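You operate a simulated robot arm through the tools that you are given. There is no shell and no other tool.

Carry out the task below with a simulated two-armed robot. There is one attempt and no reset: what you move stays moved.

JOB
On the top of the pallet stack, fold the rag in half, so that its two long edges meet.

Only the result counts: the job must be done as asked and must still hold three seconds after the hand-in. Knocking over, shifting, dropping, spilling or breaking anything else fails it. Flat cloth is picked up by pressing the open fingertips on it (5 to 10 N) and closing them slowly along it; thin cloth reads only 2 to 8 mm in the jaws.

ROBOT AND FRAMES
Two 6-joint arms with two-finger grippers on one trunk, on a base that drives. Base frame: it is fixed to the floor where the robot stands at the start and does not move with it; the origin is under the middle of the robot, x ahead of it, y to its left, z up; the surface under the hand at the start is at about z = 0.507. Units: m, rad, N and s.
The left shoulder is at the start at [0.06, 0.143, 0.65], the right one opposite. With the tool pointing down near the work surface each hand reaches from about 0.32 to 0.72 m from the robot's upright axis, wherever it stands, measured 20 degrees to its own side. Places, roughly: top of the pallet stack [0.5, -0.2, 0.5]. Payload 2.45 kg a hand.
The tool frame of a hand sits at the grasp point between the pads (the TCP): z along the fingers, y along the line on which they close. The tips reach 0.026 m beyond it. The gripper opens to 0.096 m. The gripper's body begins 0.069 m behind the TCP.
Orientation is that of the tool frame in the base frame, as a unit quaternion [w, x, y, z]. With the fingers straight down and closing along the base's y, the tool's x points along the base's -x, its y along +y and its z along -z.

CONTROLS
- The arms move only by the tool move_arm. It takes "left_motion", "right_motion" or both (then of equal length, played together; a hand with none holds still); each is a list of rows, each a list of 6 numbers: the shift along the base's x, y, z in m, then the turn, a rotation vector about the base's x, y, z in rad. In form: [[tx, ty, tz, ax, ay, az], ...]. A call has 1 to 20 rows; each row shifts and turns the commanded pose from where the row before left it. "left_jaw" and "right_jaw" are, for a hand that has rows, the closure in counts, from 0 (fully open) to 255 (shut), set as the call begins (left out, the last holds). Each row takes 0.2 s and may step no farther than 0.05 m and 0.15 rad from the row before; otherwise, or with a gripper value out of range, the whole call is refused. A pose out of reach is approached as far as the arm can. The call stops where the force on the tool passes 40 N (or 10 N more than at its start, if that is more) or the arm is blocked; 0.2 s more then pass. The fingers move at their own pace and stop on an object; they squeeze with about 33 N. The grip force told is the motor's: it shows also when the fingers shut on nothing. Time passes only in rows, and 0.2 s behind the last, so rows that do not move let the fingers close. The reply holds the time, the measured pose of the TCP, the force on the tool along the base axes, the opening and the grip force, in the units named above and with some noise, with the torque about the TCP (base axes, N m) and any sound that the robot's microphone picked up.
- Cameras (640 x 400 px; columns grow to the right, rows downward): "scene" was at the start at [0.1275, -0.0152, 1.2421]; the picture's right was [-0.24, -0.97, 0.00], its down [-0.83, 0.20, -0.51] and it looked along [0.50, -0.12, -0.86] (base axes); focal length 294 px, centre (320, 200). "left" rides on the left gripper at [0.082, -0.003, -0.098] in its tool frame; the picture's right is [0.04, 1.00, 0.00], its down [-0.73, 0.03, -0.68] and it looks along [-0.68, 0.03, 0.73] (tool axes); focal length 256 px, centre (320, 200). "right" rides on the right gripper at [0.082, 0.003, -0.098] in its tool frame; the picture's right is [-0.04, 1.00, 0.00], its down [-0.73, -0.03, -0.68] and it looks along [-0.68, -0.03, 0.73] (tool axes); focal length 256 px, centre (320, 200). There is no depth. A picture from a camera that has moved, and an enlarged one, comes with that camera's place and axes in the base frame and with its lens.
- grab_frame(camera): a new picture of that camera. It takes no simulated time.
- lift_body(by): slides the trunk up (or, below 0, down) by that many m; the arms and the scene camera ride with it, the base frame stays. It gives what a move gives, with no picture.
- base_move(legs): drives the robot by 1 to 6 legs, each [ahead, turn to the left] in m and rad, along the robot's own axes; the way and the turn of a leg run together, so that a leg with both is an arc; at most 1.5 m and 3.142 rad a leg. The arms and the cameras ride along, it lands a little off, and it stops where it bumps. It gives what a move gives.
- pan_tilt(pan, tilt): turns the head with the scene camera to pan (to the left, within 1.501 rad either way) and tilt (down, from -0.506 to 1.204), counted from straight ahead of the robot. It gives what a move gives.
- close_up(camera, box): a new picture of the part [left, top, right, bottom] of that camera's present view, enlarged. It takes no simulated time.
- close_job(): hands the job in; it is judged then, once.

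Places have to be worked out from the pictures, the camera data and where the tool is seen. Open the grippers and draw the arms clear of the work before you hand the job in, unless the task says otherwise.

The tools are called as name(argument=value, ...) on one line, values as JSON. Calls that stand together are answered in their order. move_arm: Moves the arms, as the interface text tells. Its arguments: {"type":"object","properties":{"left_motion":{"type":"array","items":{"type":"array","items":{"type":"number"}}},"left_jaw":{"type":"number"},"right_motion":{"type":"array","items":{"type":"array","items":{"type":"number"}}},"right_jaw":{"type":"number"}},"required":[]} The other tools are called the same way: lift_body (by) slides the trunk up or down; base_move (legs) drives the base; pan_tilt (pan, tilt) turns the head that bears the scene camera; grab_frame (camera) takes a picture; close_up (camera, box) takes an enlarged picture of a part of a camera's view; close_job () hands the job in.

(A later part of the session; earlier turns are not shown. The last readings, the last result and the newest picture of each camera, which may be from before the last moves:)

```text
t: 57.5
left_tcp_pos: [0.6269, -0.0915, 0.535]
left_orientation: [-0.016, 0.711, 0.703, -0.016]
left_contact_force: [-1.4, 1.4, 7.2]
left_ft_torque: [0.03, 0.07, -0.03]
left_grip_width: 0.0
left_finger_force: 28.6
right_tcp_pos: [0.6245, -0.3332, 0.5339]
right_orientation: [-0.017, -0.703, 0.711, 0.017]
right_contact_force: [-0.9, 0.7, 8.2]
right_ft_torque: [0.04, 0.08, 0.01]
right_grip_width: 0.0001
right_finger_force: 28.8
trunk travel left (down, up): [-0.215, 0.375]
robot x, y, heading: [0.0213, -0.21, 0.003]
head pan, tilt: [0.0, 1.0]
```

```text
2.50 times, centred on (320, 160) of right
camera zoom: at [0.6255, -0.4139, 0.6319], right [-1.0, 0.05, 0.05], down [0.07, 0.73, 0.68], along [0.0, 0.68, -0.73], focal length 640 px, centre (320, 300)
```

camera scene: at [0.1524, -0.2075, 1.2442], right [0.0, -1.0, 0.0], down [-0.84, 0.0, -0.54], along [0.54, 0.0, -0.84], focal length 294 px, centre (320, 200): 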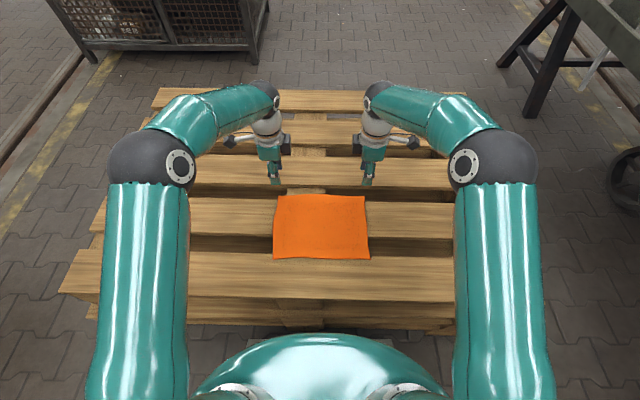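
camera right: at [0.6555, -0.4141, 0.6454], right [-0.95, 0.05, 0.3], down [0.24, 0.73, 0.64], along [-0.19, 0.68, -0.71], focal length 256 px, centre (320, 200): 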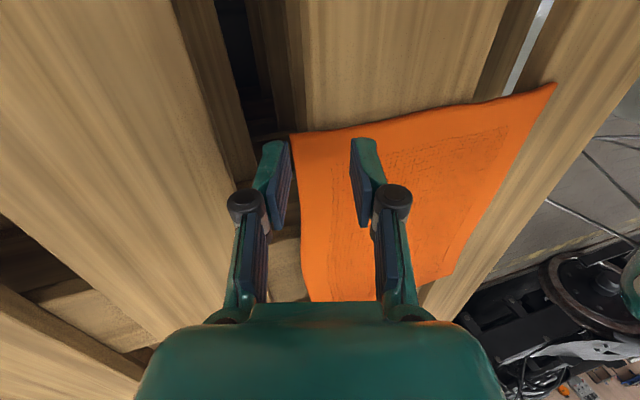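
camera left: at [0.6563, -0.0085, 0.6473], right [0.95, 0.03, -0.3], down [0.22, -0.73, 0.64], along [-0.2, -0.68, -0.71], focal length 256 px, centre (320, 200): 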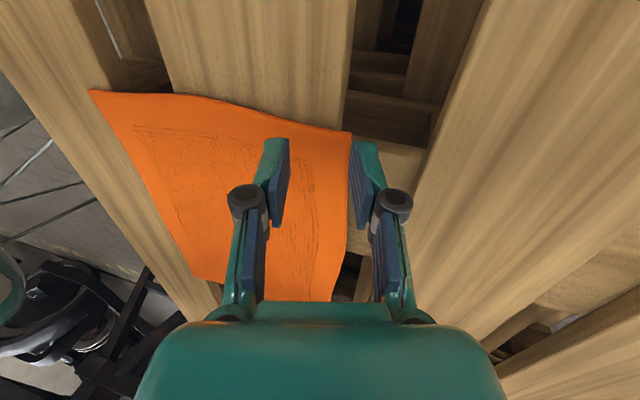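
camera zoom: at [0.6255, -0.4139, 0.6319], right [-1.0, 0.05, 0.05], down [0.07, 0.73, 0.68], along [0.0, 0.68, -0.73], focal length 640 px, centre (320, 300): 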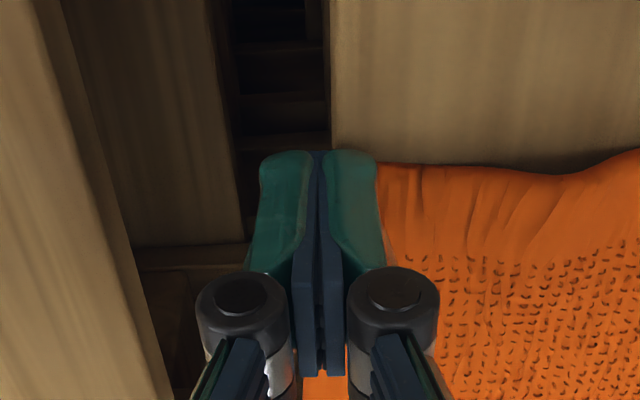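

Both jaws shut on nothing (0 mm) because the cloth slid under the near finger. I'll lift off, reopen a little and check the rag before trying with both fingertips on the cloth.

move_arm(left_motion=[[0, 0, 0.01, 0, 0, 0], [0, 0, 0.02, 0, 0, 0], [0, 0, 0.02, 0, 0, 0], [0, 0, 0, 0, 0, 0]], right_motion=[[0, 0, 0.01, 0, 0, 0], [0, 0, 0.02, 0, 0, 0], [0, 0, 0.02, 0, 0, 0], [0, 0, 0, 0, 0, 0]])

move_arm(left_motion=[[0, 0, 0.0, 0, 0, 0], [0, 0, 0, 0, 0, 0]], right_motion=[[0, 0, 0.0, 0, 0, 0], [0, 0, 0, 0, 0, 0]], left_jaw=180, right_jaw=180)

close_up(camera="scene", box=[240, 170, 400, 270])

grab_frame(camera="left")

grab_frame(camera="right")

```text
t: 58.5
left_tcp_pos: [0.628, -0.0907, 0.5855]
left_orientation: [-0.016, 0.711, 0.703, -0.016]
left_contact_force: [0.3, -0.8, 0.1]
left_ft_torque: [-0.02, 0.02, -0.01]
left_grip_width: 0.0002
left_finger_force: 28.6
right_tcp_pos: [0.6242, -0.3307, 0.584]
right_orientation: [-0.017, -0.703, 0.711, 0.016]
right_contact_force: [-0.7, 0.0, 0.9]
right_ft_torque: [-0.03, -0.05, -0.02]
right_grip_width: 0.0001
right_finger_force: 28.3
trunk travel left (down, up): [-0.215, 0.375]
robot x, y, heading: [0.0213, -0.2108, 0.002]
head pan, tilt: [0.0, 1.0]
```

```text
t: 59.1
left_tcp_pos: [0.6273, -0.0912, 0.5864]
left_orientation: [-0.016, 0.71, 0.704, -0.016]
left_contact_force: [0.6, 0.1, 0.0]
left_ft_torque: [0.03, 0.01, 0.0]
left_grip_width: 0.0281
left_finger_force: 0.1
right_tcp_pos: [0.6248, -0.331, 0.5838]
right_orientation: [-0.016, -0.703, 0.711, 0.016]
right_contact_force: [1.1, 0.0, 1.0]
right_ft_torque: [0.02, 0.02, 0.02]
right_grip_width: 0.0282
right_finger_force: 0.0
trunk travel left (down, up): [-0.215, 0.375]
robot x, y, heading: [0.0226, -0.2087, 0.006]
head pan, tilt: [0.0, 1.0]
```

```text
4.00 times, centred on (320, 220) of scene
camera zoom: at [0.1523, -0.2075, 1.1842], right [0.0, -1.0, 0.0], down [-0.84, 0.0, -0.54], along [0.54, 0.0, -0.84], focal length 1175 px, centre (320, 120)
```

zoom: 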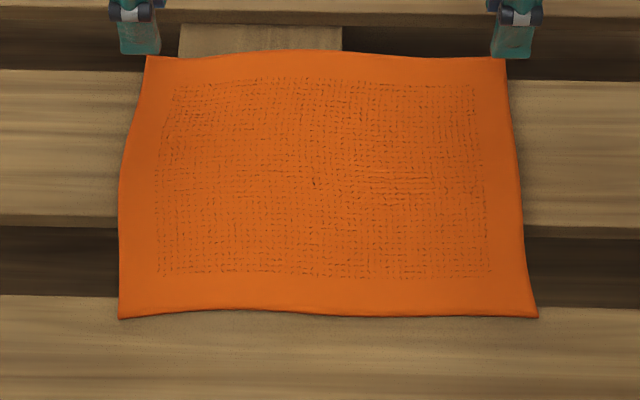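

```text
taken
camera left: at [0.6297, -0.0082, 0.683], right [1.0, 0.03, -0.04], down [0.05, -0.73, 0.68], along [-0.01, -0.68, -0.73], focal length 256 px, centre (320, 200)
```

left: 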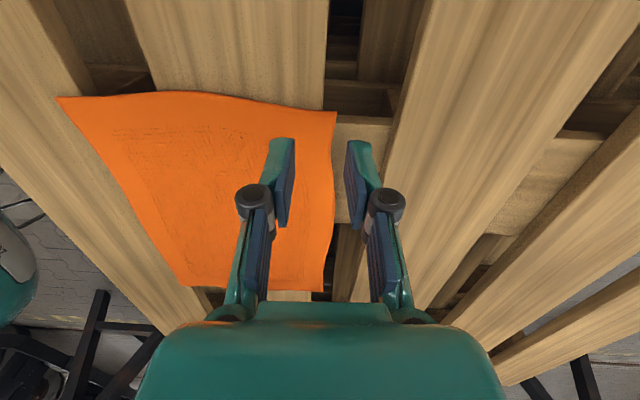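

```text
taken
camera right: at [0.6256, -0.413, 0.6814], right [-1.0, 0.05, 0.05], down [0.07, 0.73, 0.68], along [0.0, 0.68, -0.73], focal length 256 px, centre (320, 200)
```

right: 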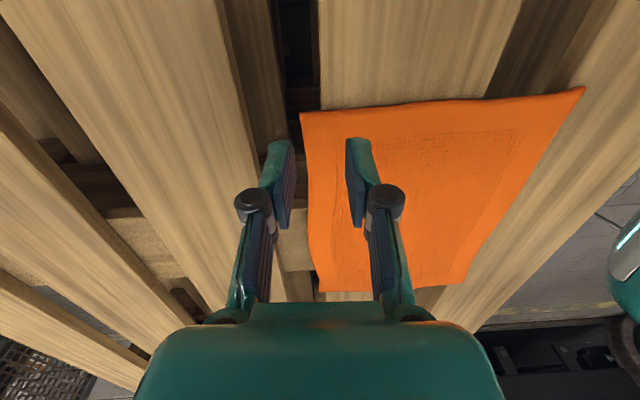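

The rag sprang back to its original flat shape, so it is fairly elastic. This time I'll put both fingertips on the cloth with a wider 5 cm opening so it can buckle up between them, tools level, slightly further in from the corners.

move_arm(left_motion=[[-0.008, -0.003, -0.01, 0, -0.045, 0], [-0.008, -0.003, -0.01, 0, 0, 0], [-0.008, -0.003, -0.01, 0, 0, 0], [0, 0, -0.008, 0, 0, 0], [0, 0, 0, 0, 0, 0]], right_motion=[[-0.008, 0.003, -0.01, 0, -0.045, 0], [-0.008, 0.003, -0.01, 0, 0, 0], [-0.007, 0.003, -0.01, 0, 0, 0], [0, 0, -0.008, 0, 0, 0], [0, 0, 0, 0, 0, 0]], left_jaw=122, right_jaw=122)

close_up(camera="left", box=[200, 60, 480, 300])

close_up(camera="right", box=[200, 60, 480, 300])

```text
t: 60.3
left_tcp_pos: [0.6033, -0.1014, 0.5454]
left_orientation: [0.0, 0.712, 0.702, 0.0]
left_contact_force: [-0.1, 0.4, 0.6]
left_ft_torque: [0.0, 0.01, 0.02]
left_grip_width: 0.0501
left_finger_force: 0.1
right_tcp_pos: [0.6016, -0.3235, 0.5452]
right_orientation: [0.0, -0.703, 0.711, 0.0]
right_contact_force: [-0.5, 0.2, 0.4]
right_ft_torque: [0.03, 0.0, -0.01]
right_grip_width: 0.0501
right_finger_force: 0.0
trunk travel left (down, up): [-0.215, 0.375]
robot x, y, heading: [0.0189, -0.2111, 0.005]
head pan, tilt: [0.0, 1.0]
```

```text
1.67 times, centred on (340, 180) of left
camera zoom: at [0.6011, -0.0175, 0.6444], right [1.0, 0.03, 0.0], down [0.02, -0.73, 0.68], along [0.02, -0.68, -0.73], focal length 427 px, centre (287, 233)
```

zoom: 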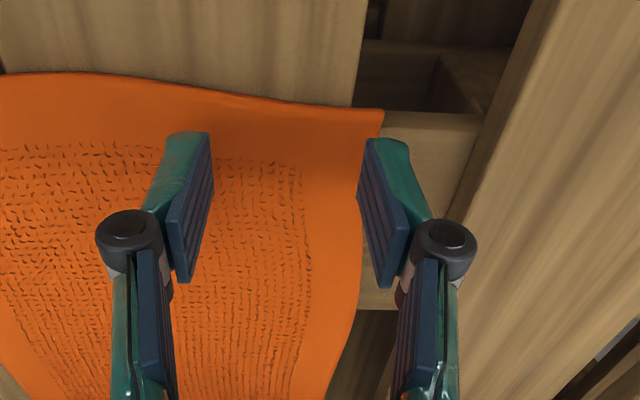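

```text
1.67 times, centred on (340, 180) of right
camera zoom: at [0.5981, -0.4049, 0.6422], right [-1.0, 0.05, 0.0], down [0.04, 0.73, 0.68], along [0.03, 0.68, -0.73], focal length 427 px, centre (287, 233)
```

zoom: 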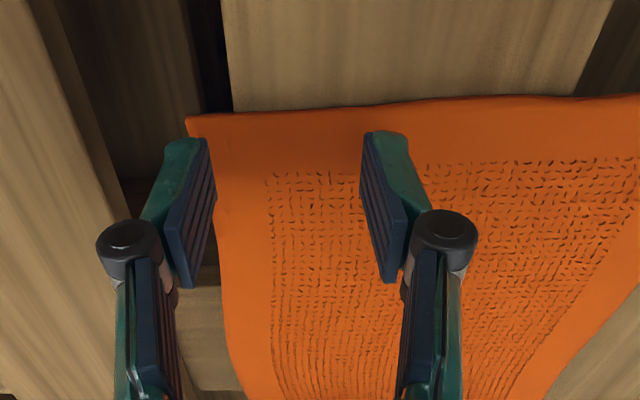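

The far fingers are half over the edge, so I'll shift 6 mm inward to put them on the cloth, then descend to first contact.

move_arm(left_motion=[[-0.006, 0, -0.003, 0, 0, 0], [0, 0, -0.004, 0, 0, 0], [0, 0, -0.002, 0, 0, 0], [0, 0, -0.001, 0, 0, 0], [0, 0, 0, 0, 0, 0]], right_motion=[[-0.006, 0, -0.003, 0, 0, 0], [0, 0, -0.004, 0, 0, 0], [0, 0, -0.002, 0, 0, 0], [0, 0, -0.001, 0, 0, 0], [0, 0, 0, 0, 0, 0]])

```text
t: 61.5
left_tcp_pos: [0.5965, -0.0992, 0.5356]
left_orientation: [0.001, 0.711, 0.703, 0.0]
left_contact_force: [1.3, 0.3, 1.5]
left_ft_torque: [0.0, 0.03, 0.02]
left_grip_width: 0.0504
left_finger_force: 0.1
right_tcp_pos: [0.5971, -0.3232, 0.5367]
right_orientation: [0.0, -0.703, 0.711, 0.001]
right_contact_force: [-0.1, -0.8, 1.5]
right_ft_torque: [0.01, 0.01, 0.05]
right_grip_width: 0.0506
right_finger_force: 0.0
trunk travel left (down, up): [-0.215, 0.375]
robot x, y, heading: [0.0212, -0.2042, -0.0]
head pan, tilt: [0.0, 1.0]
```

First touch at about 1.5 N on each side. I'll press on to around 8 N.

move_arm(left_motion=[[0, 0, -0.001, 0, 0, 0], [0, 0, -0.0005, 0, 0, 0], [0, 0, 0, 0, 0, 0]], right_motion=[[0, 0, -0.001, 0, 0, 0], [0, 0, -0.0005, 0, 0, 0], [0, 0, 0, 0, 0, 0]])

```text
t: 62.3
left_tcp_pos: [0.5961, -0.1004, 0.5341]
left_orientation: [0.001, 0.711, 0.703, 0.001]
left_contact_force: [0.6, 1.4, 3.3]
left_ft_torque: [0.06, 0.03, -0.01]
left_grip_width: 0.0508
left_finger_force: 0.4
right_tcp_pos: [0.5965, -0.323, 0.5335]
right_orientation: [0.0, -0.703, 0.711, 0.001]
right_contact_force: [-0.7, 0.3, 5.6]
right_ft_torque: [0.01, 0.02, -0.03]
right_grip_width: 0.0507
right_finger_force: 0.4
trunk travel left (down, up): [-0.215, 0.375]
robot x, y, heading: [0.0191, -0.2097, 0.0]
head pan, tilt: [0.0, 1.0]
```

Contact is balanced on both tips. I'll press a touch more, then begin closing slowly.

move_arm(left_motion=[[0, 0, -0.001, 0, 0, 0], [0, 0, 0, 0, 0, 0]], right_motion=[[0, 0, -0.0006, 0, 0, 0], [0, 0, 0, 0, 0, 0]])

move_arm(left_motion=[[0, 0, 0, 0, 0, 0], [0, 0, 0, 0, 0, 0]], right_motion=[[0, 0, 0, 0, 0, 0], [0, 0, 0, 0, 0, 0]], left_jaw=132, right_jaw=132)

move_arm(left_motion=[[0, 0, 0, 0, 0, 0], [0, 0, 0, 0, 0, 0]], right_motion=[[0, 0, 0, 0, 0, 0], [0, 0, 0, 0, 0, 0]], left_jaw=142, right_jaw=142)

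close_up(camera="left", box=[200, 60, 480, 300])

close_up(camera="right", box=[200, 60, 480, 300])

```text
t: 62.9
left_tcp_pos: [0.5969, -0.1, 0.535]
left_orientation: [0.001, 0.711, 0.703, 0.0]
left_contact_force: [-0.2, 0.9, 7.2]
left_ft_torque: [0.01, 0.01, 0.0]
left_grip_width: 0.0512
left_finger_force: 0.5
right_tcp_pos: [0.5979, -0.3232, 0.5344]
right_orientation: [0.0, -0.704, 0.711, 0.0]
right_contact_force: [0.4, 1.1, 7.2]
right_ft_torque: [0.05, 0.02, -0.02]
right_grip_width: 0.0509
right_finger_force: 0.4
trunk travel left (down, up): [-0.215, 0.375]
robot x, y, heading: [0.022, -0.2089, 0.004]
head pan, tilt: [0.0, 1.0]
```

```text
t: 63.5
left_tcp_pos: [0.5967, -0.1004, 0.5347]
left_orientation: [0.001, 0.71, 0.704, 0.0]
left_contact_force: [0.4, -0.3, 10.0]
left_ft_torque: [-0.02, -0.05, -0.04]
left_grip_width: 0.0476
left_finger_force: 3.4
right_tcp_pos: [0.5967, -0.3231, 0.5346]
right_orientation: [-0.001, -0.703, 0.711, 0.0]
right_contact_force: [-0.9, -0.4, 8.6]
right_ft_torque: [-0.02, 0.01, 0.03]
right_grip_width: 0.0472
right_finger_force: 0.2
trunk travel left (down, up): [-0.215, 0.375]
robot x, y, heading: [0.0207, -0.2101, 0.004]
head pan, tilt: [0.0, 1.0]
```

```text
t: 64.1
left_tcp_pos: [0.5955, -0.0999, 0.5345]
left_orientation: [0.002, 0.71, 0.704, 0.002]
left_contact_force: [0.9, -1.0, 9.8]
left_ft_torque: [0.04, -0.11, 0.0]
left_grip_width: 0.0434
left_finger_force: 3.9
right_tcp_pos: [0.5963, -0.324, 0.5347]
right_orientation: [0.001, -0.704, 0.711, 0.0]
right_contact_force: [0.0, -0.4, 10.4]
right_ft_torque: [0.03, -0.01, 0.01]
right_grip_width: 0.0434
right_finger_force: 0.1
trunk travel left (down, up): [-0.215, 0.375]
robot x, y, heading: [0.0219, -0.2089, 0.008]
head pan, tilt: [0.0, 1.0]
```

```text
1.67 times, centred on (340, 180) of left
camera zoom: at [0.594, -0.0176, 0.6331], right [1.0, 0.03, 0.0], down [0.02, -0.73, 0.68], along [0.02, -0.68, -0.73], focal length 427 px, centre (287, 233)
```

zoom: 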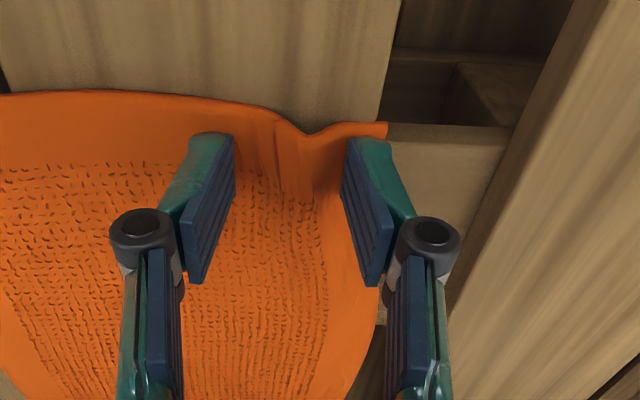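

```text
1.67 times, centred on (340, 180) of right
camera zoom: at [0.5925, -0.4053, 0.6319], right [-1.0, 0.05, 0.0], down [0.04, 0.73, 0.68], along [0.03, 0.68, -0.73], focal length 427 px, centre (287, 233)
```

zoom: 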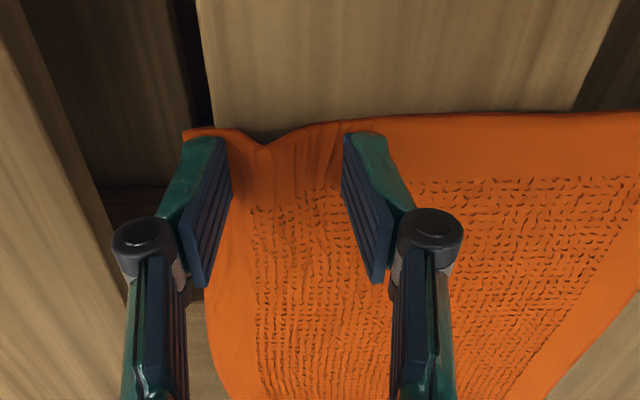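

The cloth is now buckling up into a ridge between the fingers on both sides. I'll continue closing slowly.

move_arm(left_motion=[[0, 0, 0, 0, 0, 0], [0, 0, 0, 0, 0, 0]], right_motion=[[0, 0, 0, 0, 0, 0], [0, 0, 0, 0, 0, 0]], left_jaw=154, right_jaw=154)

move_arm(left_motion=[[0, 0, 0, 0, 0, 0], [0, 0, 0, 0, 0, 0]], right_motion=[[0, 0, 0, 0, 0, 0], [0, 0, 0, 0, 0, 0]], left_jaw=166, right_jaw=166)

move_arm(left_motion=[[0, 0, 0, 0, 0, 0], [0, 0, 0, 0, 0, 0]], right_motion=[[0, 0, 0, 0, 0, 0], [0, 0, 0, 0, 0, 0]], left_jaw=178, right_jaw=178)

close_up(camera="left", box=[200, 60, 480, 300])

close_up(camera="right", box=[200, 60, 480, 300])

```text
t: 64.7
left_tcp_pos: [0.5963, -0.0995, 0.5342]
left_orientation: [0.0, 0.71, 0.704, 0.001]
left_contact_force: [0.7, 0.4, 13.2]
left_ft_torque: [0.03, -0.04, -0.02]
left_grip_width: 0.0364
left_finger_force: 6.0
right_tcp_pos: [0.5949, -0.3235, 0.5361]
right_orientation: [0.0, -0.703, 0.711, 0.0]
right_contact_force: [0.0, -0.4, 14.1]
right_ft_torque: [0.03, -0.01, 0.03]
right_grip_width: 0.0363
right_finger_force: 5.9
trunk travel left (down, up): [-0.215, 0.375]
robot x, y, heading: [0.0198, -0.2114, 0.001]
head pan, tilt: [0.0, 1.0]
```

```text
t: 65.3
left_tcp_pos: [0.5946, -0.1002, 0.535]
left_orientation: [0.002, 0.711, 0.703, 0.002]
left_contact_force: [-0.2, 0.5, 9.9]
left_ft_torque: [0.0, 0.0, 0.01]
left_grip_width: 0.032
left_finger_force: 0.1
right_tcp_pos: [0.5957, -0.3233, 0.5348]
right_orientation: [0.0, -0.703, 0.711, 0.0]
right_contact_force: [-0.1, -0.3, 8.7]
right_ft_torque: [0.05, -0.04, 0.02]
right_grip_width: 0.0347
right_finger_force: 0.0
trunk travel left (down, up): [-0.215, 0.375]
robot x, y, heading: [0.0183, -0.2068, 0.001]
head pan, tilt: [0.0, 1.0]
```

```text
t: 65.9
left_tcp_pos: [0.5956, -0.0991, 0.5351]
left_orientation: [0.001, 0.71, 0.704, 0.002]
left_contact_force: [0.3, 0.0, 11.2]
left_ft_torque: [0.01, -0.07, -0.01]
left_grip_width: 0.0301
left_finger_force: 0.1
right_tcp_pos: [0.596, -0.3234, 0.5352]
right_orientation: [0.0, -0.704, 0.711, 0.001]
right_contact_force: [0.0, 0.8, 11.4]
right_ft_torque: [0.0, 0.01, -0.06]
right_grip_width: 0.027
right_finger_force: 0.1
trunk travel left (down, up): [-0.215, 0.375]
robot x, y, heading: [0.0222, -0.2097, 0.006]
head pan, tilt: [0.0, 1.0]
```

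```text
1.67 times, centred on (340, 180) of left
camera zoom: at [0.5935, -0.0176, 0.6334], right [1.0, 0.03, 0.0], down [0.02, -0.73, 0.68], along [0.02, -0.68, -0.73], focal length 427 px, centre (287, 233)
```

zoom: 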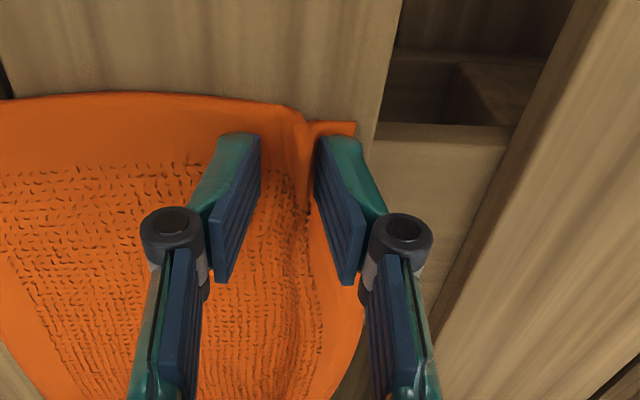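

```text
1.67 times, centred on (340, 180) of right
camera zoom: at [0.5922, -0.4054, 0.6326], right [-1.0, 0.05, 0.0], down [0.04, 0.73, 0.68], along [0.03, 0.68, -0.73], focal length 427 px, centre (287, 233)
```

zoom: 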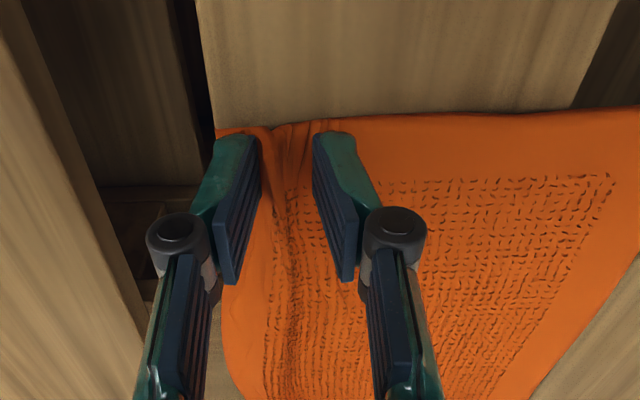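

The ridges are well formed. I'll continue closing in small steps.

move_arm(left_motion=[[0, 0, 0, 0, 0, 0], [0, 0, 0, 0, 0, 0]], right_motion=[[0, 0, 0, 0, 0, 0], [0, 0, 0, 0, 0, 0]], left_jaw=190, right_jaw=190)

move_arm(left_motion=[[0, 0, 0, 0, 0, 0], [0, 0, 0, 0, 0, 0]], right_motion=[[0, 0, 0, 0, 0, 0], [0, 0, 0, 0, 0, 0]], left_jaw=202, right_jaw=202)

close_up(camera="left", box=[200, 60, 480, 300])

close_up(camera="right", box=[200, 60, 480, 300])

```text
t: 66.5
left_tcp_pos: [0.5959, -0.1, 0.5344]
left_orientation: [0.001, 0.711, 0.703, 0.001]
left_contact_force: [0.7, 0.4, 17.8]
left_ft_torque: [-0.02, -0.03, 0.01]
left_grip_width: 0.0233
left_finger_force: 7.8
right_tcp_pos: [0.596, -0.3241, 0.5353]
right_orientation: [0.001, -0.704, 0.71, 0.0]
right_contact_force: [-0.2, 0.1, 16.9]
right_ft_torque: [0.04, 0.0, -0.01]
right_grip_width: 0.0226
right_finger_force: 7.6
trunk travel left (down, up): [-0.215, 0.375]
robot x, y, heading: [0.0197, -0.2068, 0.003]
head pan, tilt: [0.0, 1.0]
```

```text
t: 67.1
left_tcp_pos: [0.5944, -0.1002, 0.5364]
left_orientation: [0.003, 0.711, 0.703, 0.002]
left_contact_force: [0.9, 0.1, 18.0]
left_ft_torque: [-0.02, -0.06, 0.02]
left_grip_width: 0.0204
left_finger_force: 0.2
right_tcp_pos: [0.5958, -0.3236, 0.5357]
right_orientation: [0.0, -0.703, 0.711, 0.0]
right_contact_force: [0.8, 0.3, 16.9]
right_ft_torque: [0.05, -0.05, 0.01]
right_grip_width: 0.0204
right_finger_force: 3.8
trunk travel left (down, up): [-0.215, 0.375]
robot x, y, heading: [0.0214, -0.2077, 0.001]
head pan, tilt: [0.0, 1.0]
```

```text
1.67 times, centred on (340, 180) of left
camera zoom: at [0.5934, -0.0175, 0.6342], right [1.0, 0.03, 0.0], down [0.02, -0.73, 0.68], along [0.02, -0.68, -0.73], focal length 427 px, centre (287, 233)
```

zoom: 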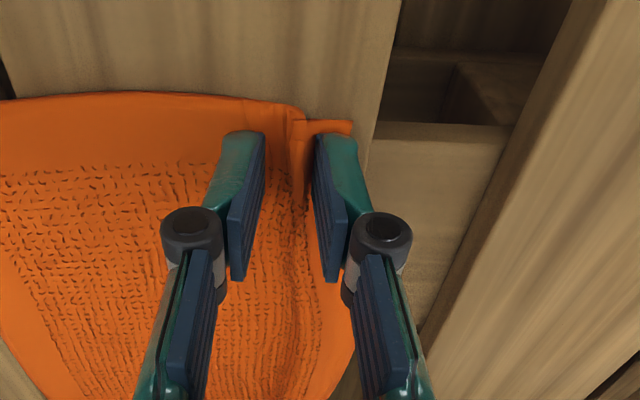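

```text
1.67 times, centred on (340, 180) of right
camera zoom: at [0.5919, -0.4053, 0.6329], right [-1.0, 0.05, 0.0], down [0.04, 0.73, 0.68], along [0.04, 0.68, -0.73], focal length 427 px, centre (287, 233)
```

zoom: 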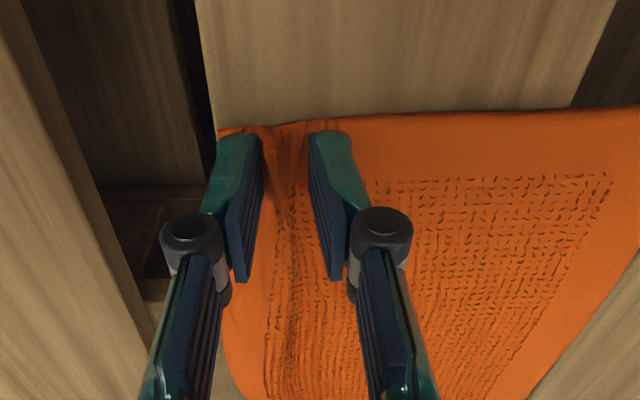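

Pressing force has climbed to about 17 N, so I'll ease up by under a millimetre and go on closing.

move_arm(left_motion=[[0, 0, 0.0007, 0, 0, 0], [0, 0, 0, 0, 0, 0]], right_motion=[[0, 0, 0.0007, 0, 0, 0], [0, 0, 0, 0, 0, 0]], left_jaw=210, right_jaw=210)

move_arm(left_motion=[[0, 0, 0, 0, 0, 0], [0, 0, 0, 0, 0, 0]], right_motion=[[0, 0, 0, 0, 0, 0], [0, 0, 0, 0, 0, 0]], left_jaw=220, right_jaw=220)

move_arm(left_motion=[[0, 0, 0, 0, 0, 0], [0, 0, 0, 0, 0, 0]], right_motion=[[0, 0, 0, 0, 0, 0], [0, 0, 0, 0, 0, 0]], left_jaw=230, right_jaw=230)

close_up(camera="left", box=[230, 80, 410, 240])

close_up(camera="right", box=[230, 80, 410, 240])

```text
t: 67.7
left_tcp_pos: [0.5958, -0.0997, 0.5355]
left_orientation: [0.001, 0.711, 0.703, 0.002]
left_contact_force: [0.1, 0.6, 16.3]
left_ft_torque: [-0.03, -0.02, 0.01]
left_grip_width: 0.0177
left_finger_force: 0.6
right_tcp_pos: [0.5956, -0.3246, 0.5343]
right_orientation: [0.0, -0.703, 0.711, 0.0]
right_contact_force: [0.0, -2.1, 15.1]
right_ft_torque: [-0.05, -0.01, 0.02]
right_grip_width: 0.0175
right_finger_force: 0.2
trunk travel left (down, up): [-0.215, 0.375]
robot x, y, heading: [0.0187, -0.2093, 0.001]
head pan, tilt: [0.0, 1.0]
```

```text
t: 68.3
left_tcp_pos: [0.596, -0.0997, 0.5358]
left_orientation: [0.002, 0.711, 0.703, 0.001]
left_contact_force: [0.3, 0.5, 17.7]
left_ft_torque: [-0.01, 0.0, 0.0]
left_grip_width: 0.0145
left_finger_force: 1.1
right_tcp_pos: [0.5961, -0.3239, 0.5362]
right_orientation: [0.0, -0.703, 0.711, 0.0]
right_contact_force: [0.8, -1.7, 13.1]
right_ft_torque: [-0.03, 0.01, 0.02]
right_grip_width: 0.0136
right_finger_force: 0.5
trunk travel left (down, up): [-0.215, 0.375]
robot x, y, heading: [0.0197, -0.2103, 0.003]
head pan, tilt: [0.0, 1.0]
```

```text
t: 68.9
left_tcp_pos: [0.5958, -0.0996, 0.5366]
left_orientation: [0.002, 0.711, 0.703, 0.001]
left_contact_force: [0.5, -0.1, 18.2]
left_ft_torque: [-0.02, 0.11, 0.01]
left_grip_width: 0.0095
left_finger_force: 10.8
right_tcp_pos: [0.596, -0.3233, 0.5365]
right_orientation: [0.0, -0.703, 0.711, 0.0]
right_contact_force: [0.5, 0.3, 12.4]
right_ft_torque: [0.01, 0.04, 0.02]
right_grip_width: 0.0103
right_finger_force: 5.2
trunk travel left (down, up): [-0.215, 0.375]
robot x, y, heading: [0.0243, -0.21, 0.004]
head pan, tilt: [0.0, 1.0]
```

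```text
2.50 times, centred on (320, 160) of left
camera zoom: at [0.5934, -0.0176, 0.6343], right [1.0, 0.03, 0.0], down [0.02, -0.73, 0.68], along [0.02, -0.68, -0.73], focal length 640 px, centre (320, 300)
```

zoom: 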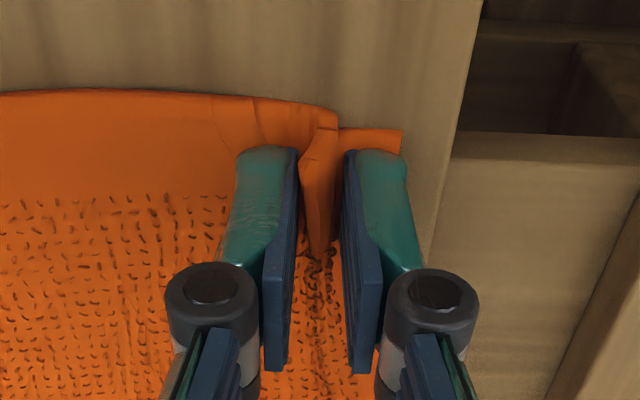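

```text
2.50 times, centred on (320, 160) of right
camera zoom: at [0.5921, -0.4048, 0.6332], right [-1.0, 0.05, 0.0], down [0.04, 0.73, 0.68], along [0.03, 0.68, -0.73], focal length 640 px, centre (320, 300)
```

zoom: 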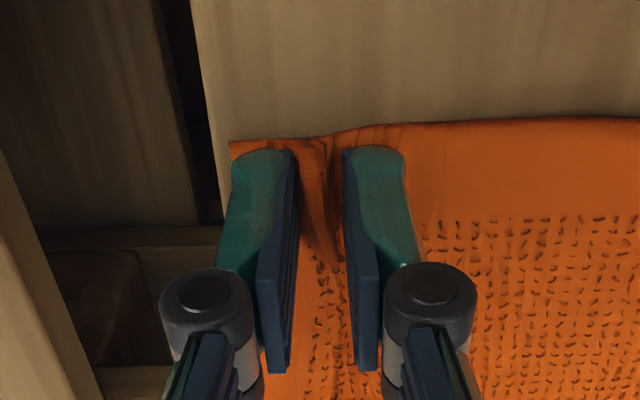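

A raised fold is trapped between the fingers on both sides. I'll close fully and check that the jaws stay open by a few millimetres.

move_arm(left_motion=[[0, 0, 0, 0, 0, 0], [0, 0, 0, 0, 0, 0]], right_motion=[[0, 0, 0, 0, 0, 0], [0, 0, 0, 0, 0, 0]], left_jaw=240, right_jaw=240)

move_arm(left_motion=[[0, 0, 0.0005, 0, 0, 0], [0, 0, 0, 0, 0, 0], [0, 0, 0, 0, 0, 0]], right_motion=[[0, 0, 0.0005, 0, 0, 0], [0, 0, 0, 0, 0, 0], [0, 0, 0, 0, 0, 0]], left_jaw=255, right_jaw=255)

close_up(camera="left", box=[230, 80, 410, 240])

close_up(camera="right", box=[230, 80, 410, 240])

```text
t: 69.5
left_tcp_pos: [0.5961, -0.1007, 0.534]
left_orientation: [0.002, 0.711, 0.703, 0.002]
left_contact_force: [2.0, -1.4, 17.7]
left_ft_torque: [-0.05, 0.09, -0.01]
left_grip_width: 0.007
left_finger_force: 11.4
right_tcp_pos: [0.5968, -0.3234, 0.5364]
right_orientation: [-0.001, -0.703, 0.711, 0.0]
right_contact_force: [-0.6, 0.7, 12.2]
right_ft_torque: [-0.01, 0.01, 0.0]
right_grip_width: 0.0076
right_finger_force: 1.6
trunk travel left (down, up): [-0.215, 0.375]
robot x, y, heading: [0.0202, -0.21, 0.006]
head pan, tilt: [0.0, 1.0]
```

```text
t: 70.3
left_tcp_pos: [0.5961, -0.1008, 0.5353]
left_orientation: [0.0, 0.711, 0.703, 0.002]
left_contact_force: [1.8, -2.2, 16.0]
left_ft_torque: [-0.12, 0.01, -0.01]
left_grip_width: 0.0047
left_finger_force: 32.4
right_tcp_pos: [0.5956, -0.3236, 0.5359]
right_orientation: [-0.001, -0.704, 0.711, 0.002]
right_contact_force: [1.2, 1.7, 7.5]
right_ft_torque: [0.06, 0.01, -0.01]
right_grip_width: 0.0044
right_finger_force: 33.1
trunk travel left (down, up): [-0.215, 0.375]
robot x, y, heading: [0.0216, -0.2078, 0.004]
head pan, tilt: [0.0, 1.0]
```

```text
2.50 times, centred on (320, 160) of left
camera zoom: at [0.5939, -0.0175, 0.6341], right [1.0, 0.03, 0.0], down [0.02, -0.73, 0.68], along [0.02, -0.68, -0.73], focal length 640 px, centre (320, 300)
```

zoom: 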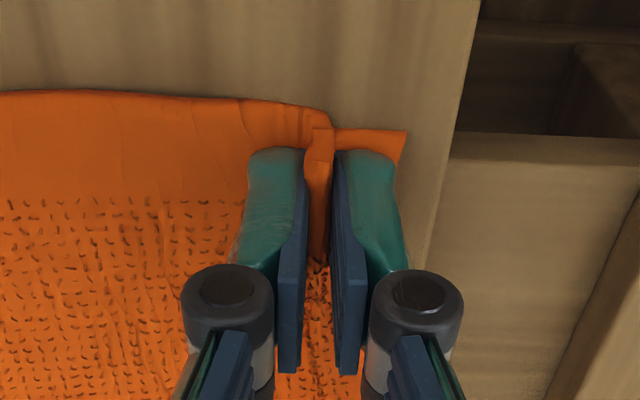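

```text
2.50 times, centred on (320, 160) of right
camera zoom: at [0.5922, -0.405, 0.6332], right [-1.0, 0.05, 0.0], down [0.04, 0.73, 0.68], along [0.03, 0.68, -0.73], focal length 640 px, centre (320, 300)
```

zoom: 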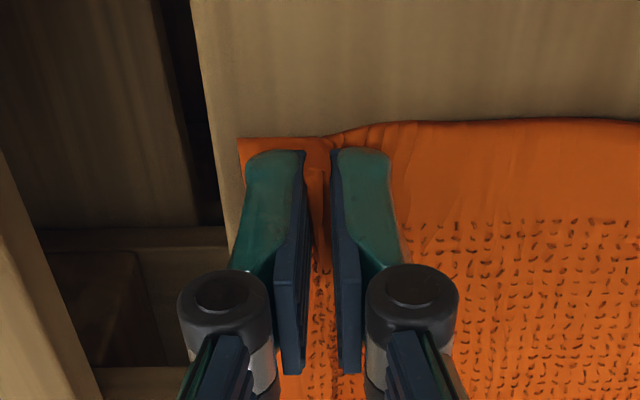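

Gripped: the jaws stop at 4.7 and 4.4 mm with full squeeze, so both hands hold the cloth. I'll lift 3 cm gently and check it comes along.

move_arm(left_motion=[[0, 0, 0.005, 0, 0, 0], [0, 0, 0.008, 0, 0, 0], [-0.002, 0, 0.008, 0, 0, 0], [-0.003, 0, 0.009, 0, 0, 0], [0, 0, 0, 0, 0, 0]], right_motion=[[0, 0, 0.005, 0, 0, 0], [0, 0, 0.008, 0, 0, 0], [-0.002, 0, 0.008, 0, 0, 0], [-0.003, 0, 0.009, 0, 0, 0], [0, 0, 0, 0, 0, 0]])

close_up(camera="scene", box=[220, 140, 420, 270])

grab_frame(camera="left")

grab_frame(camera="right")

```text
t: 71.5
left_tcp_pos: [0.5928, -0.1004, 0.5649]
left_orientation: [0.0, 0.711, 0.704, 0.0]
left_contact_force: [-0.4, -0.3, 0.5]
left_ft_torque: [0.01, 0.02, 0.01]
left_grip_width: 0.0043
left_finger_force: 33.3
right_tcp_pos: [0.5923, -0.3235, 0.5652]
right_orientation: [-0.001, -0.703, 0.711, 0.001]
right_contact_force: [-0.5, 0.4, 0.6]
right_ft_torque: [0.0, 0.05, 0.03]
right_grip_width: 0.0043
right_finger_force: 33.3
trunk travel left (down, up): [-0.215, 0.375]
robot x, y, heading: [0.0205, -0.2086, 0.005]
head pan, tilt: [0.0, 1.0]
```

```text
3.08 times, centred on (320, 205) of scene
camera zoom: at [0.1522, -0.2075, 1.1842], right [0.0, -1.0, 0.0], down [-0.84, 0.0, -0.54], along [0.54, 0.0, -0.84], focal length 904 px, centre (320, 185)
```

zoom: 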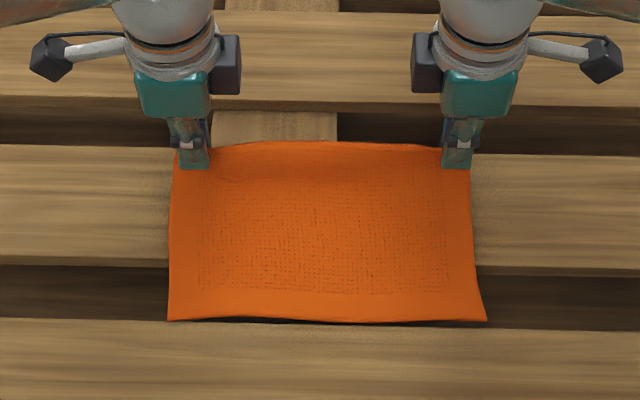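

```text
taken
camera left: at [0.5904, -0.0178, 0.6627], right [1.0, 0.03, 0.0], down [0.02, -0.73, 0.68], along [0.02, -0.68, -0.73], focal length 256 px, centre (320, 200)
```

left: 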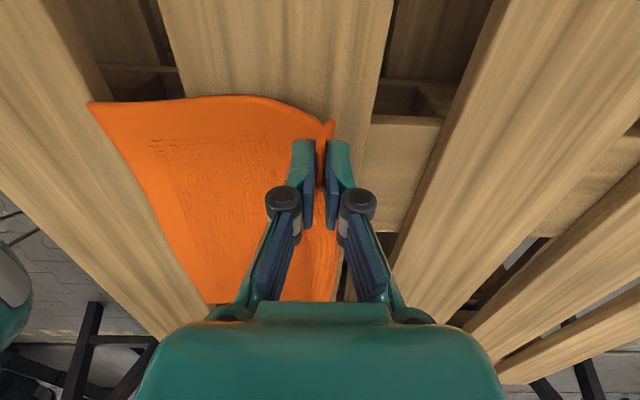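

```text
taken
camera right: at [0.5884, -0.4047, 0.6629], right [-1.0, 0.05, 0.0], down [0.04, 0.73, 0.68], along [0.03, 0.68, -0.73], focal length 256 px, centre (320, 200)
```

right: 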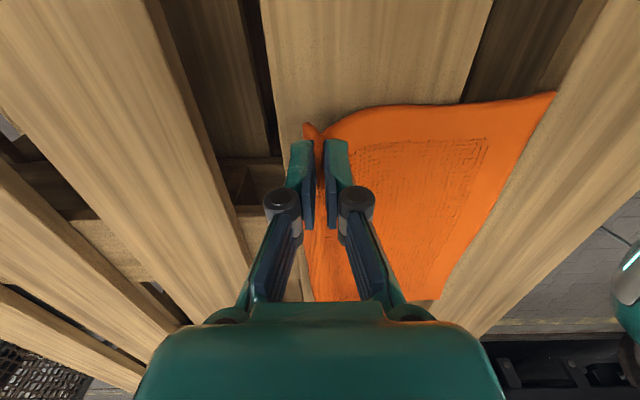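

The cloth is held by both hands and lifts cleanly. The near edge has been drawn to about x≈0.456, so the fold line should be near x≈0.556 and the flap's edge should come down at about 0.456. I'll swing the held edge up and back toward the robot, pitching the fingers forward as I go.

move_arm(left_motion=[[-0.01, 0, 0.021, 0, -0.1, 0], [-0.0156, 0, 0.0166, 0, -0.1, 0], [-0.0185, 0, 0.0073, 0, -0.1, 0], [-0.0189, 0, -0.0011, 0, -0.12, 0], [0, 0, 0, 0, 0, 0]], right_motion=[[-0.01, 0, 0.021, 0, -0.1, 0], [-0.0156, 0, 0.0166, 0, -0.1, 0], [-0.0185, 0, 0.0073, 0, -0.1, 0], [-0.0189, 0, -0.0011, 0, -0.12, 0], [0, 0, 0, 0, 0, 0]])

close_up(camera="scene", box=[220, 140, 420, 270])

grab_frame(camera="left")

grab_frame(camera="right")

```text
t: 72.7
left_tcp_pos: [0.5267, -0.1004, 0.6081]
left_orientation: [0.147, 0.695, 0.688, 0.148]
left_contact_force: [1.1, 0.3, -1.5]
left_ft_torque: [0.07, 0.04, 0.06]
left_grip_width: 0.0031
left_finger_force: 29.7
right_tcp_pos: [0.5275, -0.3231, 0.6104]
right_orientation: [0.148, -0.688, 0.695, -0.146]
right_contact_force: [0.2, -0.6, -0.4]
right_ft_torque: [-0.03, 0.0, -0.02]
right_grip_width: 0.0054
right_finger_force: 33.1
trunk travel left (down, up): [-0.215, 0.375]
robot x, y, heading: [0.0191, -0.2061, 0.001]
head pan, tilt: [0.0, 1.0]
```

```text
3.08 times, centred on (320, 205) of scene
camera zoom: at [0.1517, -0.2075, 1.1842], right [0.0, -1.0, 0.0], down [-0.84, 0.0, -0.54], along [0.54, 0.0, -0.84], focal length 904 px, centre (320, 185)
```

zoom: 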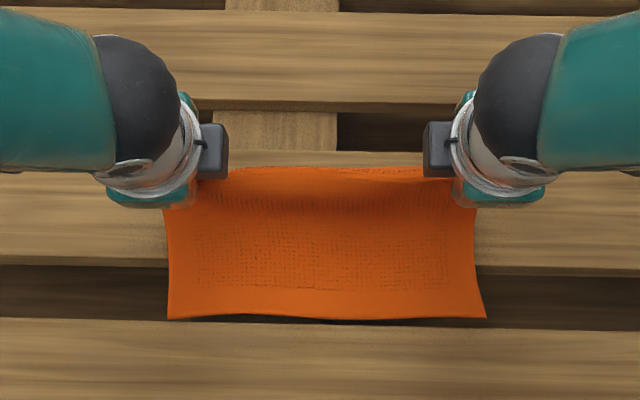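

```text
taken
camera left: at [0.4855, -0.0169, 0.6984], right [0.91, 0.03, 0.41], down [-0.26, -0.73, 0.63], along [0.32, -0.68, -0.66], focal length 256 px, centre (320, 200)
```

left: 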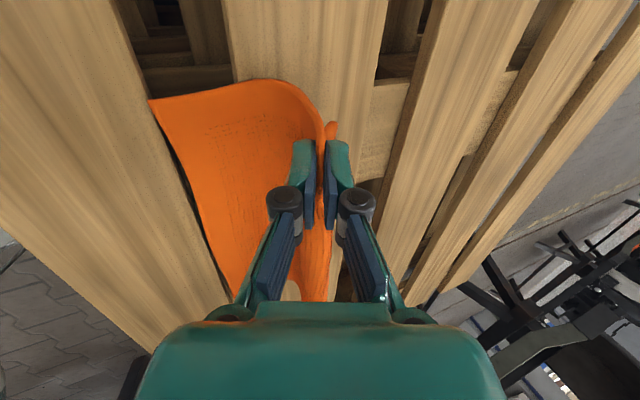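

```text
taken
camera right: at [0.4844, -0.4047, 0.6969], right [-0.91, 0.05, -0.41], down [-0.24, 0.73, 0.64], along [0.33, 0.68, -0.66], focal length 256 px, centre (320, 200)
```

right: 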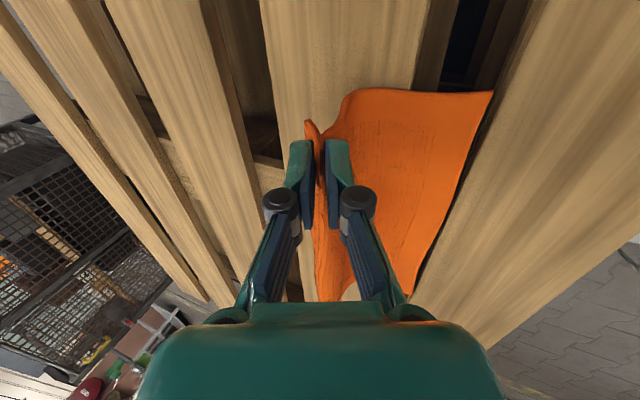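

Both grips still hold (3.1 and 5.4 mm) and the near edge has stayed put. I'll continue the arc down toward the near edge at a gentler pace.

move_arm(left_motion=[[-0.0089, 0, -0.0042, 0, -0.06, 0], [-0.0089, 0, -0.0042, 0, -0.06, 0], [-0.0078, 0, -0.0069, 0, -0.06, 0], [-0.0078, 0, -0.0069, 0, -0.06, 0], [-0.0072, 0, -0.009, 0, -0.06, 0], [-0.0072, 0, -0.009, 0, -0.06, 0], [0, 0, 0, 0, 0, 0]], right_motion=[[-0.0089, 0, -0.0042, 0, -0.06, 0], [-0.0089, 0, -0.0042, 0, -0.06, 0], [-0.0078, 0, -0.0069, 0, -0.06, 0], [-0.0078, 0, -0.0069, 0, -0.06, 0], [-0.0072, 0, -0.009, 0, -0.06, 0], [-0.0072, 0, -0.009, 0, -0.06, 0], [0, 0, 0, 0, 0, 0]])

close_up(camera="scene", box=[220, 140, 420, 270])

grab_frame(camera="left")

grab_frame(camera="right")

```text
t: 74.3
left_tcp_pos: [0.481, -0.1003, 0.57]
left_orientation: [0.269, 0.656, 0.651, 0.271]
left_contact_force: [1.2, -0.9, 1.1]
left_ft_torque: [0.0, 0.05, 0.0]
left_grip_width: 0.0037
left_finger_force: 31.6
right_tcp_pos: [0.4809, -0.3229, 0.5693]
right_orientation: [0.269, -0.651, 0.657, -0.267]
right_contact_force: [-0.3, -0.3, 1.2]
right_ft_torque: [0.0, -0.07, 0.01]
right_grip_width: 0.0039
right_finger_force: 29.5
trunk travel left (down, up): [-0.215, 0.375]
robot x, y, heading: [0.0225, -0.2067, 0.002]
head pan, tilt: [0.0, 1.0]
```

```text
3.08 times, centred on (320, 205) of scene
camera zoom: at [0.152, -0.2075, 1.1842], right [0.0, -1.0, 0.0], down [-0.84, 0.0, -0.54], along [0.54, 0.0, -0.84], focal length 904 px, centre (320, 185)
```

zoom: 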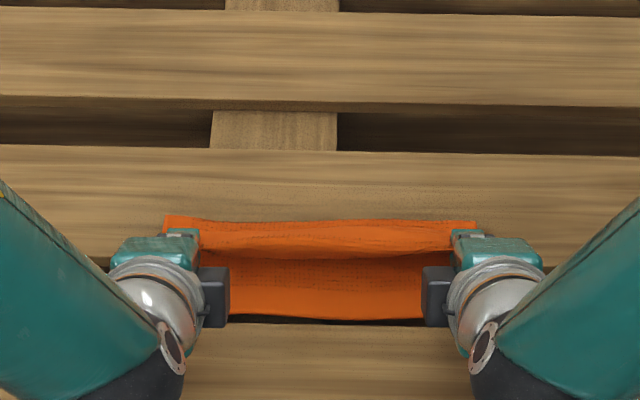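

```text
taken
camera left: at [0.4103, -0.0174, 0.6382], right [0.71, 0.03, 0.7], down [-0.46, -0.73, 0.5], along [0.53, -0.68, -0.51], focal length 256 px, centre (320, 200)
```

left: 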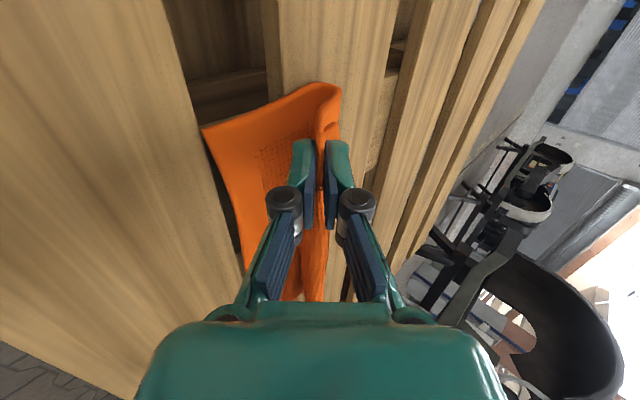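

```text
taken
camera right: at [0.4092, -0.405, 0.635], right [-0.71, 0.05, -0.7], down [-0.45, 0.73, 0.51], along [0.54, 0.68, -0.5], focal length 256 px, centre (320, 200)
```

right: 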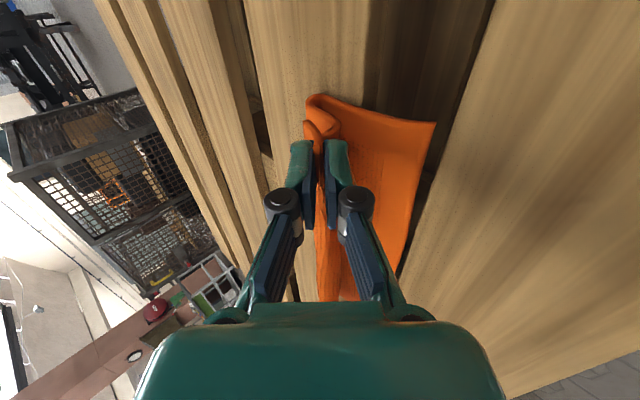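

The fold is forming and the arms are still in reach. I'll zoom in on both sides to see the flap and tail.

close_up(camera="left", box=[180, 60, 420, 240])

close_up(camera="right", box=[240, 70, 480, 250])

```text
2.22 times, centred on (300, 150) of left
camera zoom: at [0.4103, -0.0174, 0.6382], right [0.71, 0.03, 0.7], down [-0.46, -0.73, 0.5], along [0.53, -0.68, -0.51], focal length 569 px, centre (364, 311)
```

zoom: 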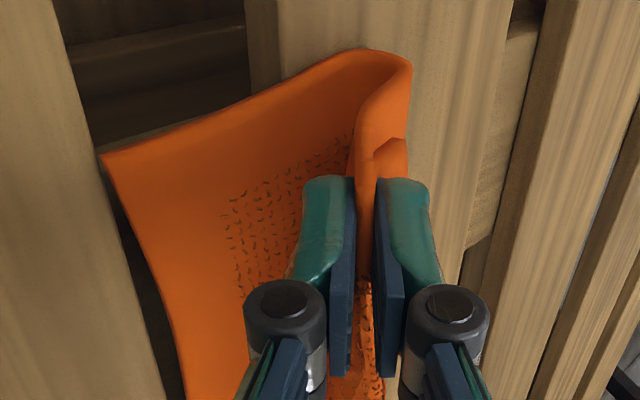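

```text
2.22 times, centred on (360, 160) of right
camera zoom: at [0.4092, -0.405, 0.635], right [-0.71, 0.05, -0.7], down [-0.45, 0.73, 0.51], along [0.54, 0.68, -0.5], focal length 569 px, centre (231, 289)
```

zoom: 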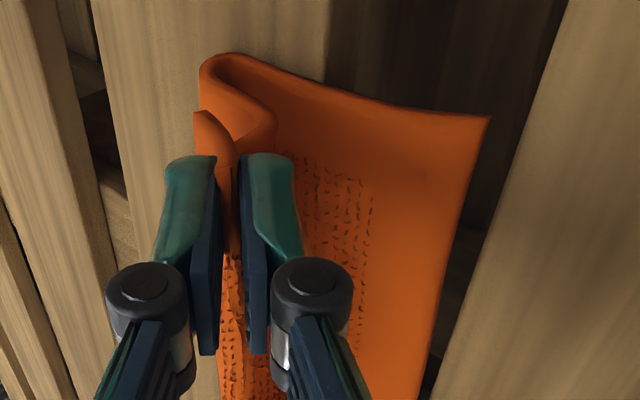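

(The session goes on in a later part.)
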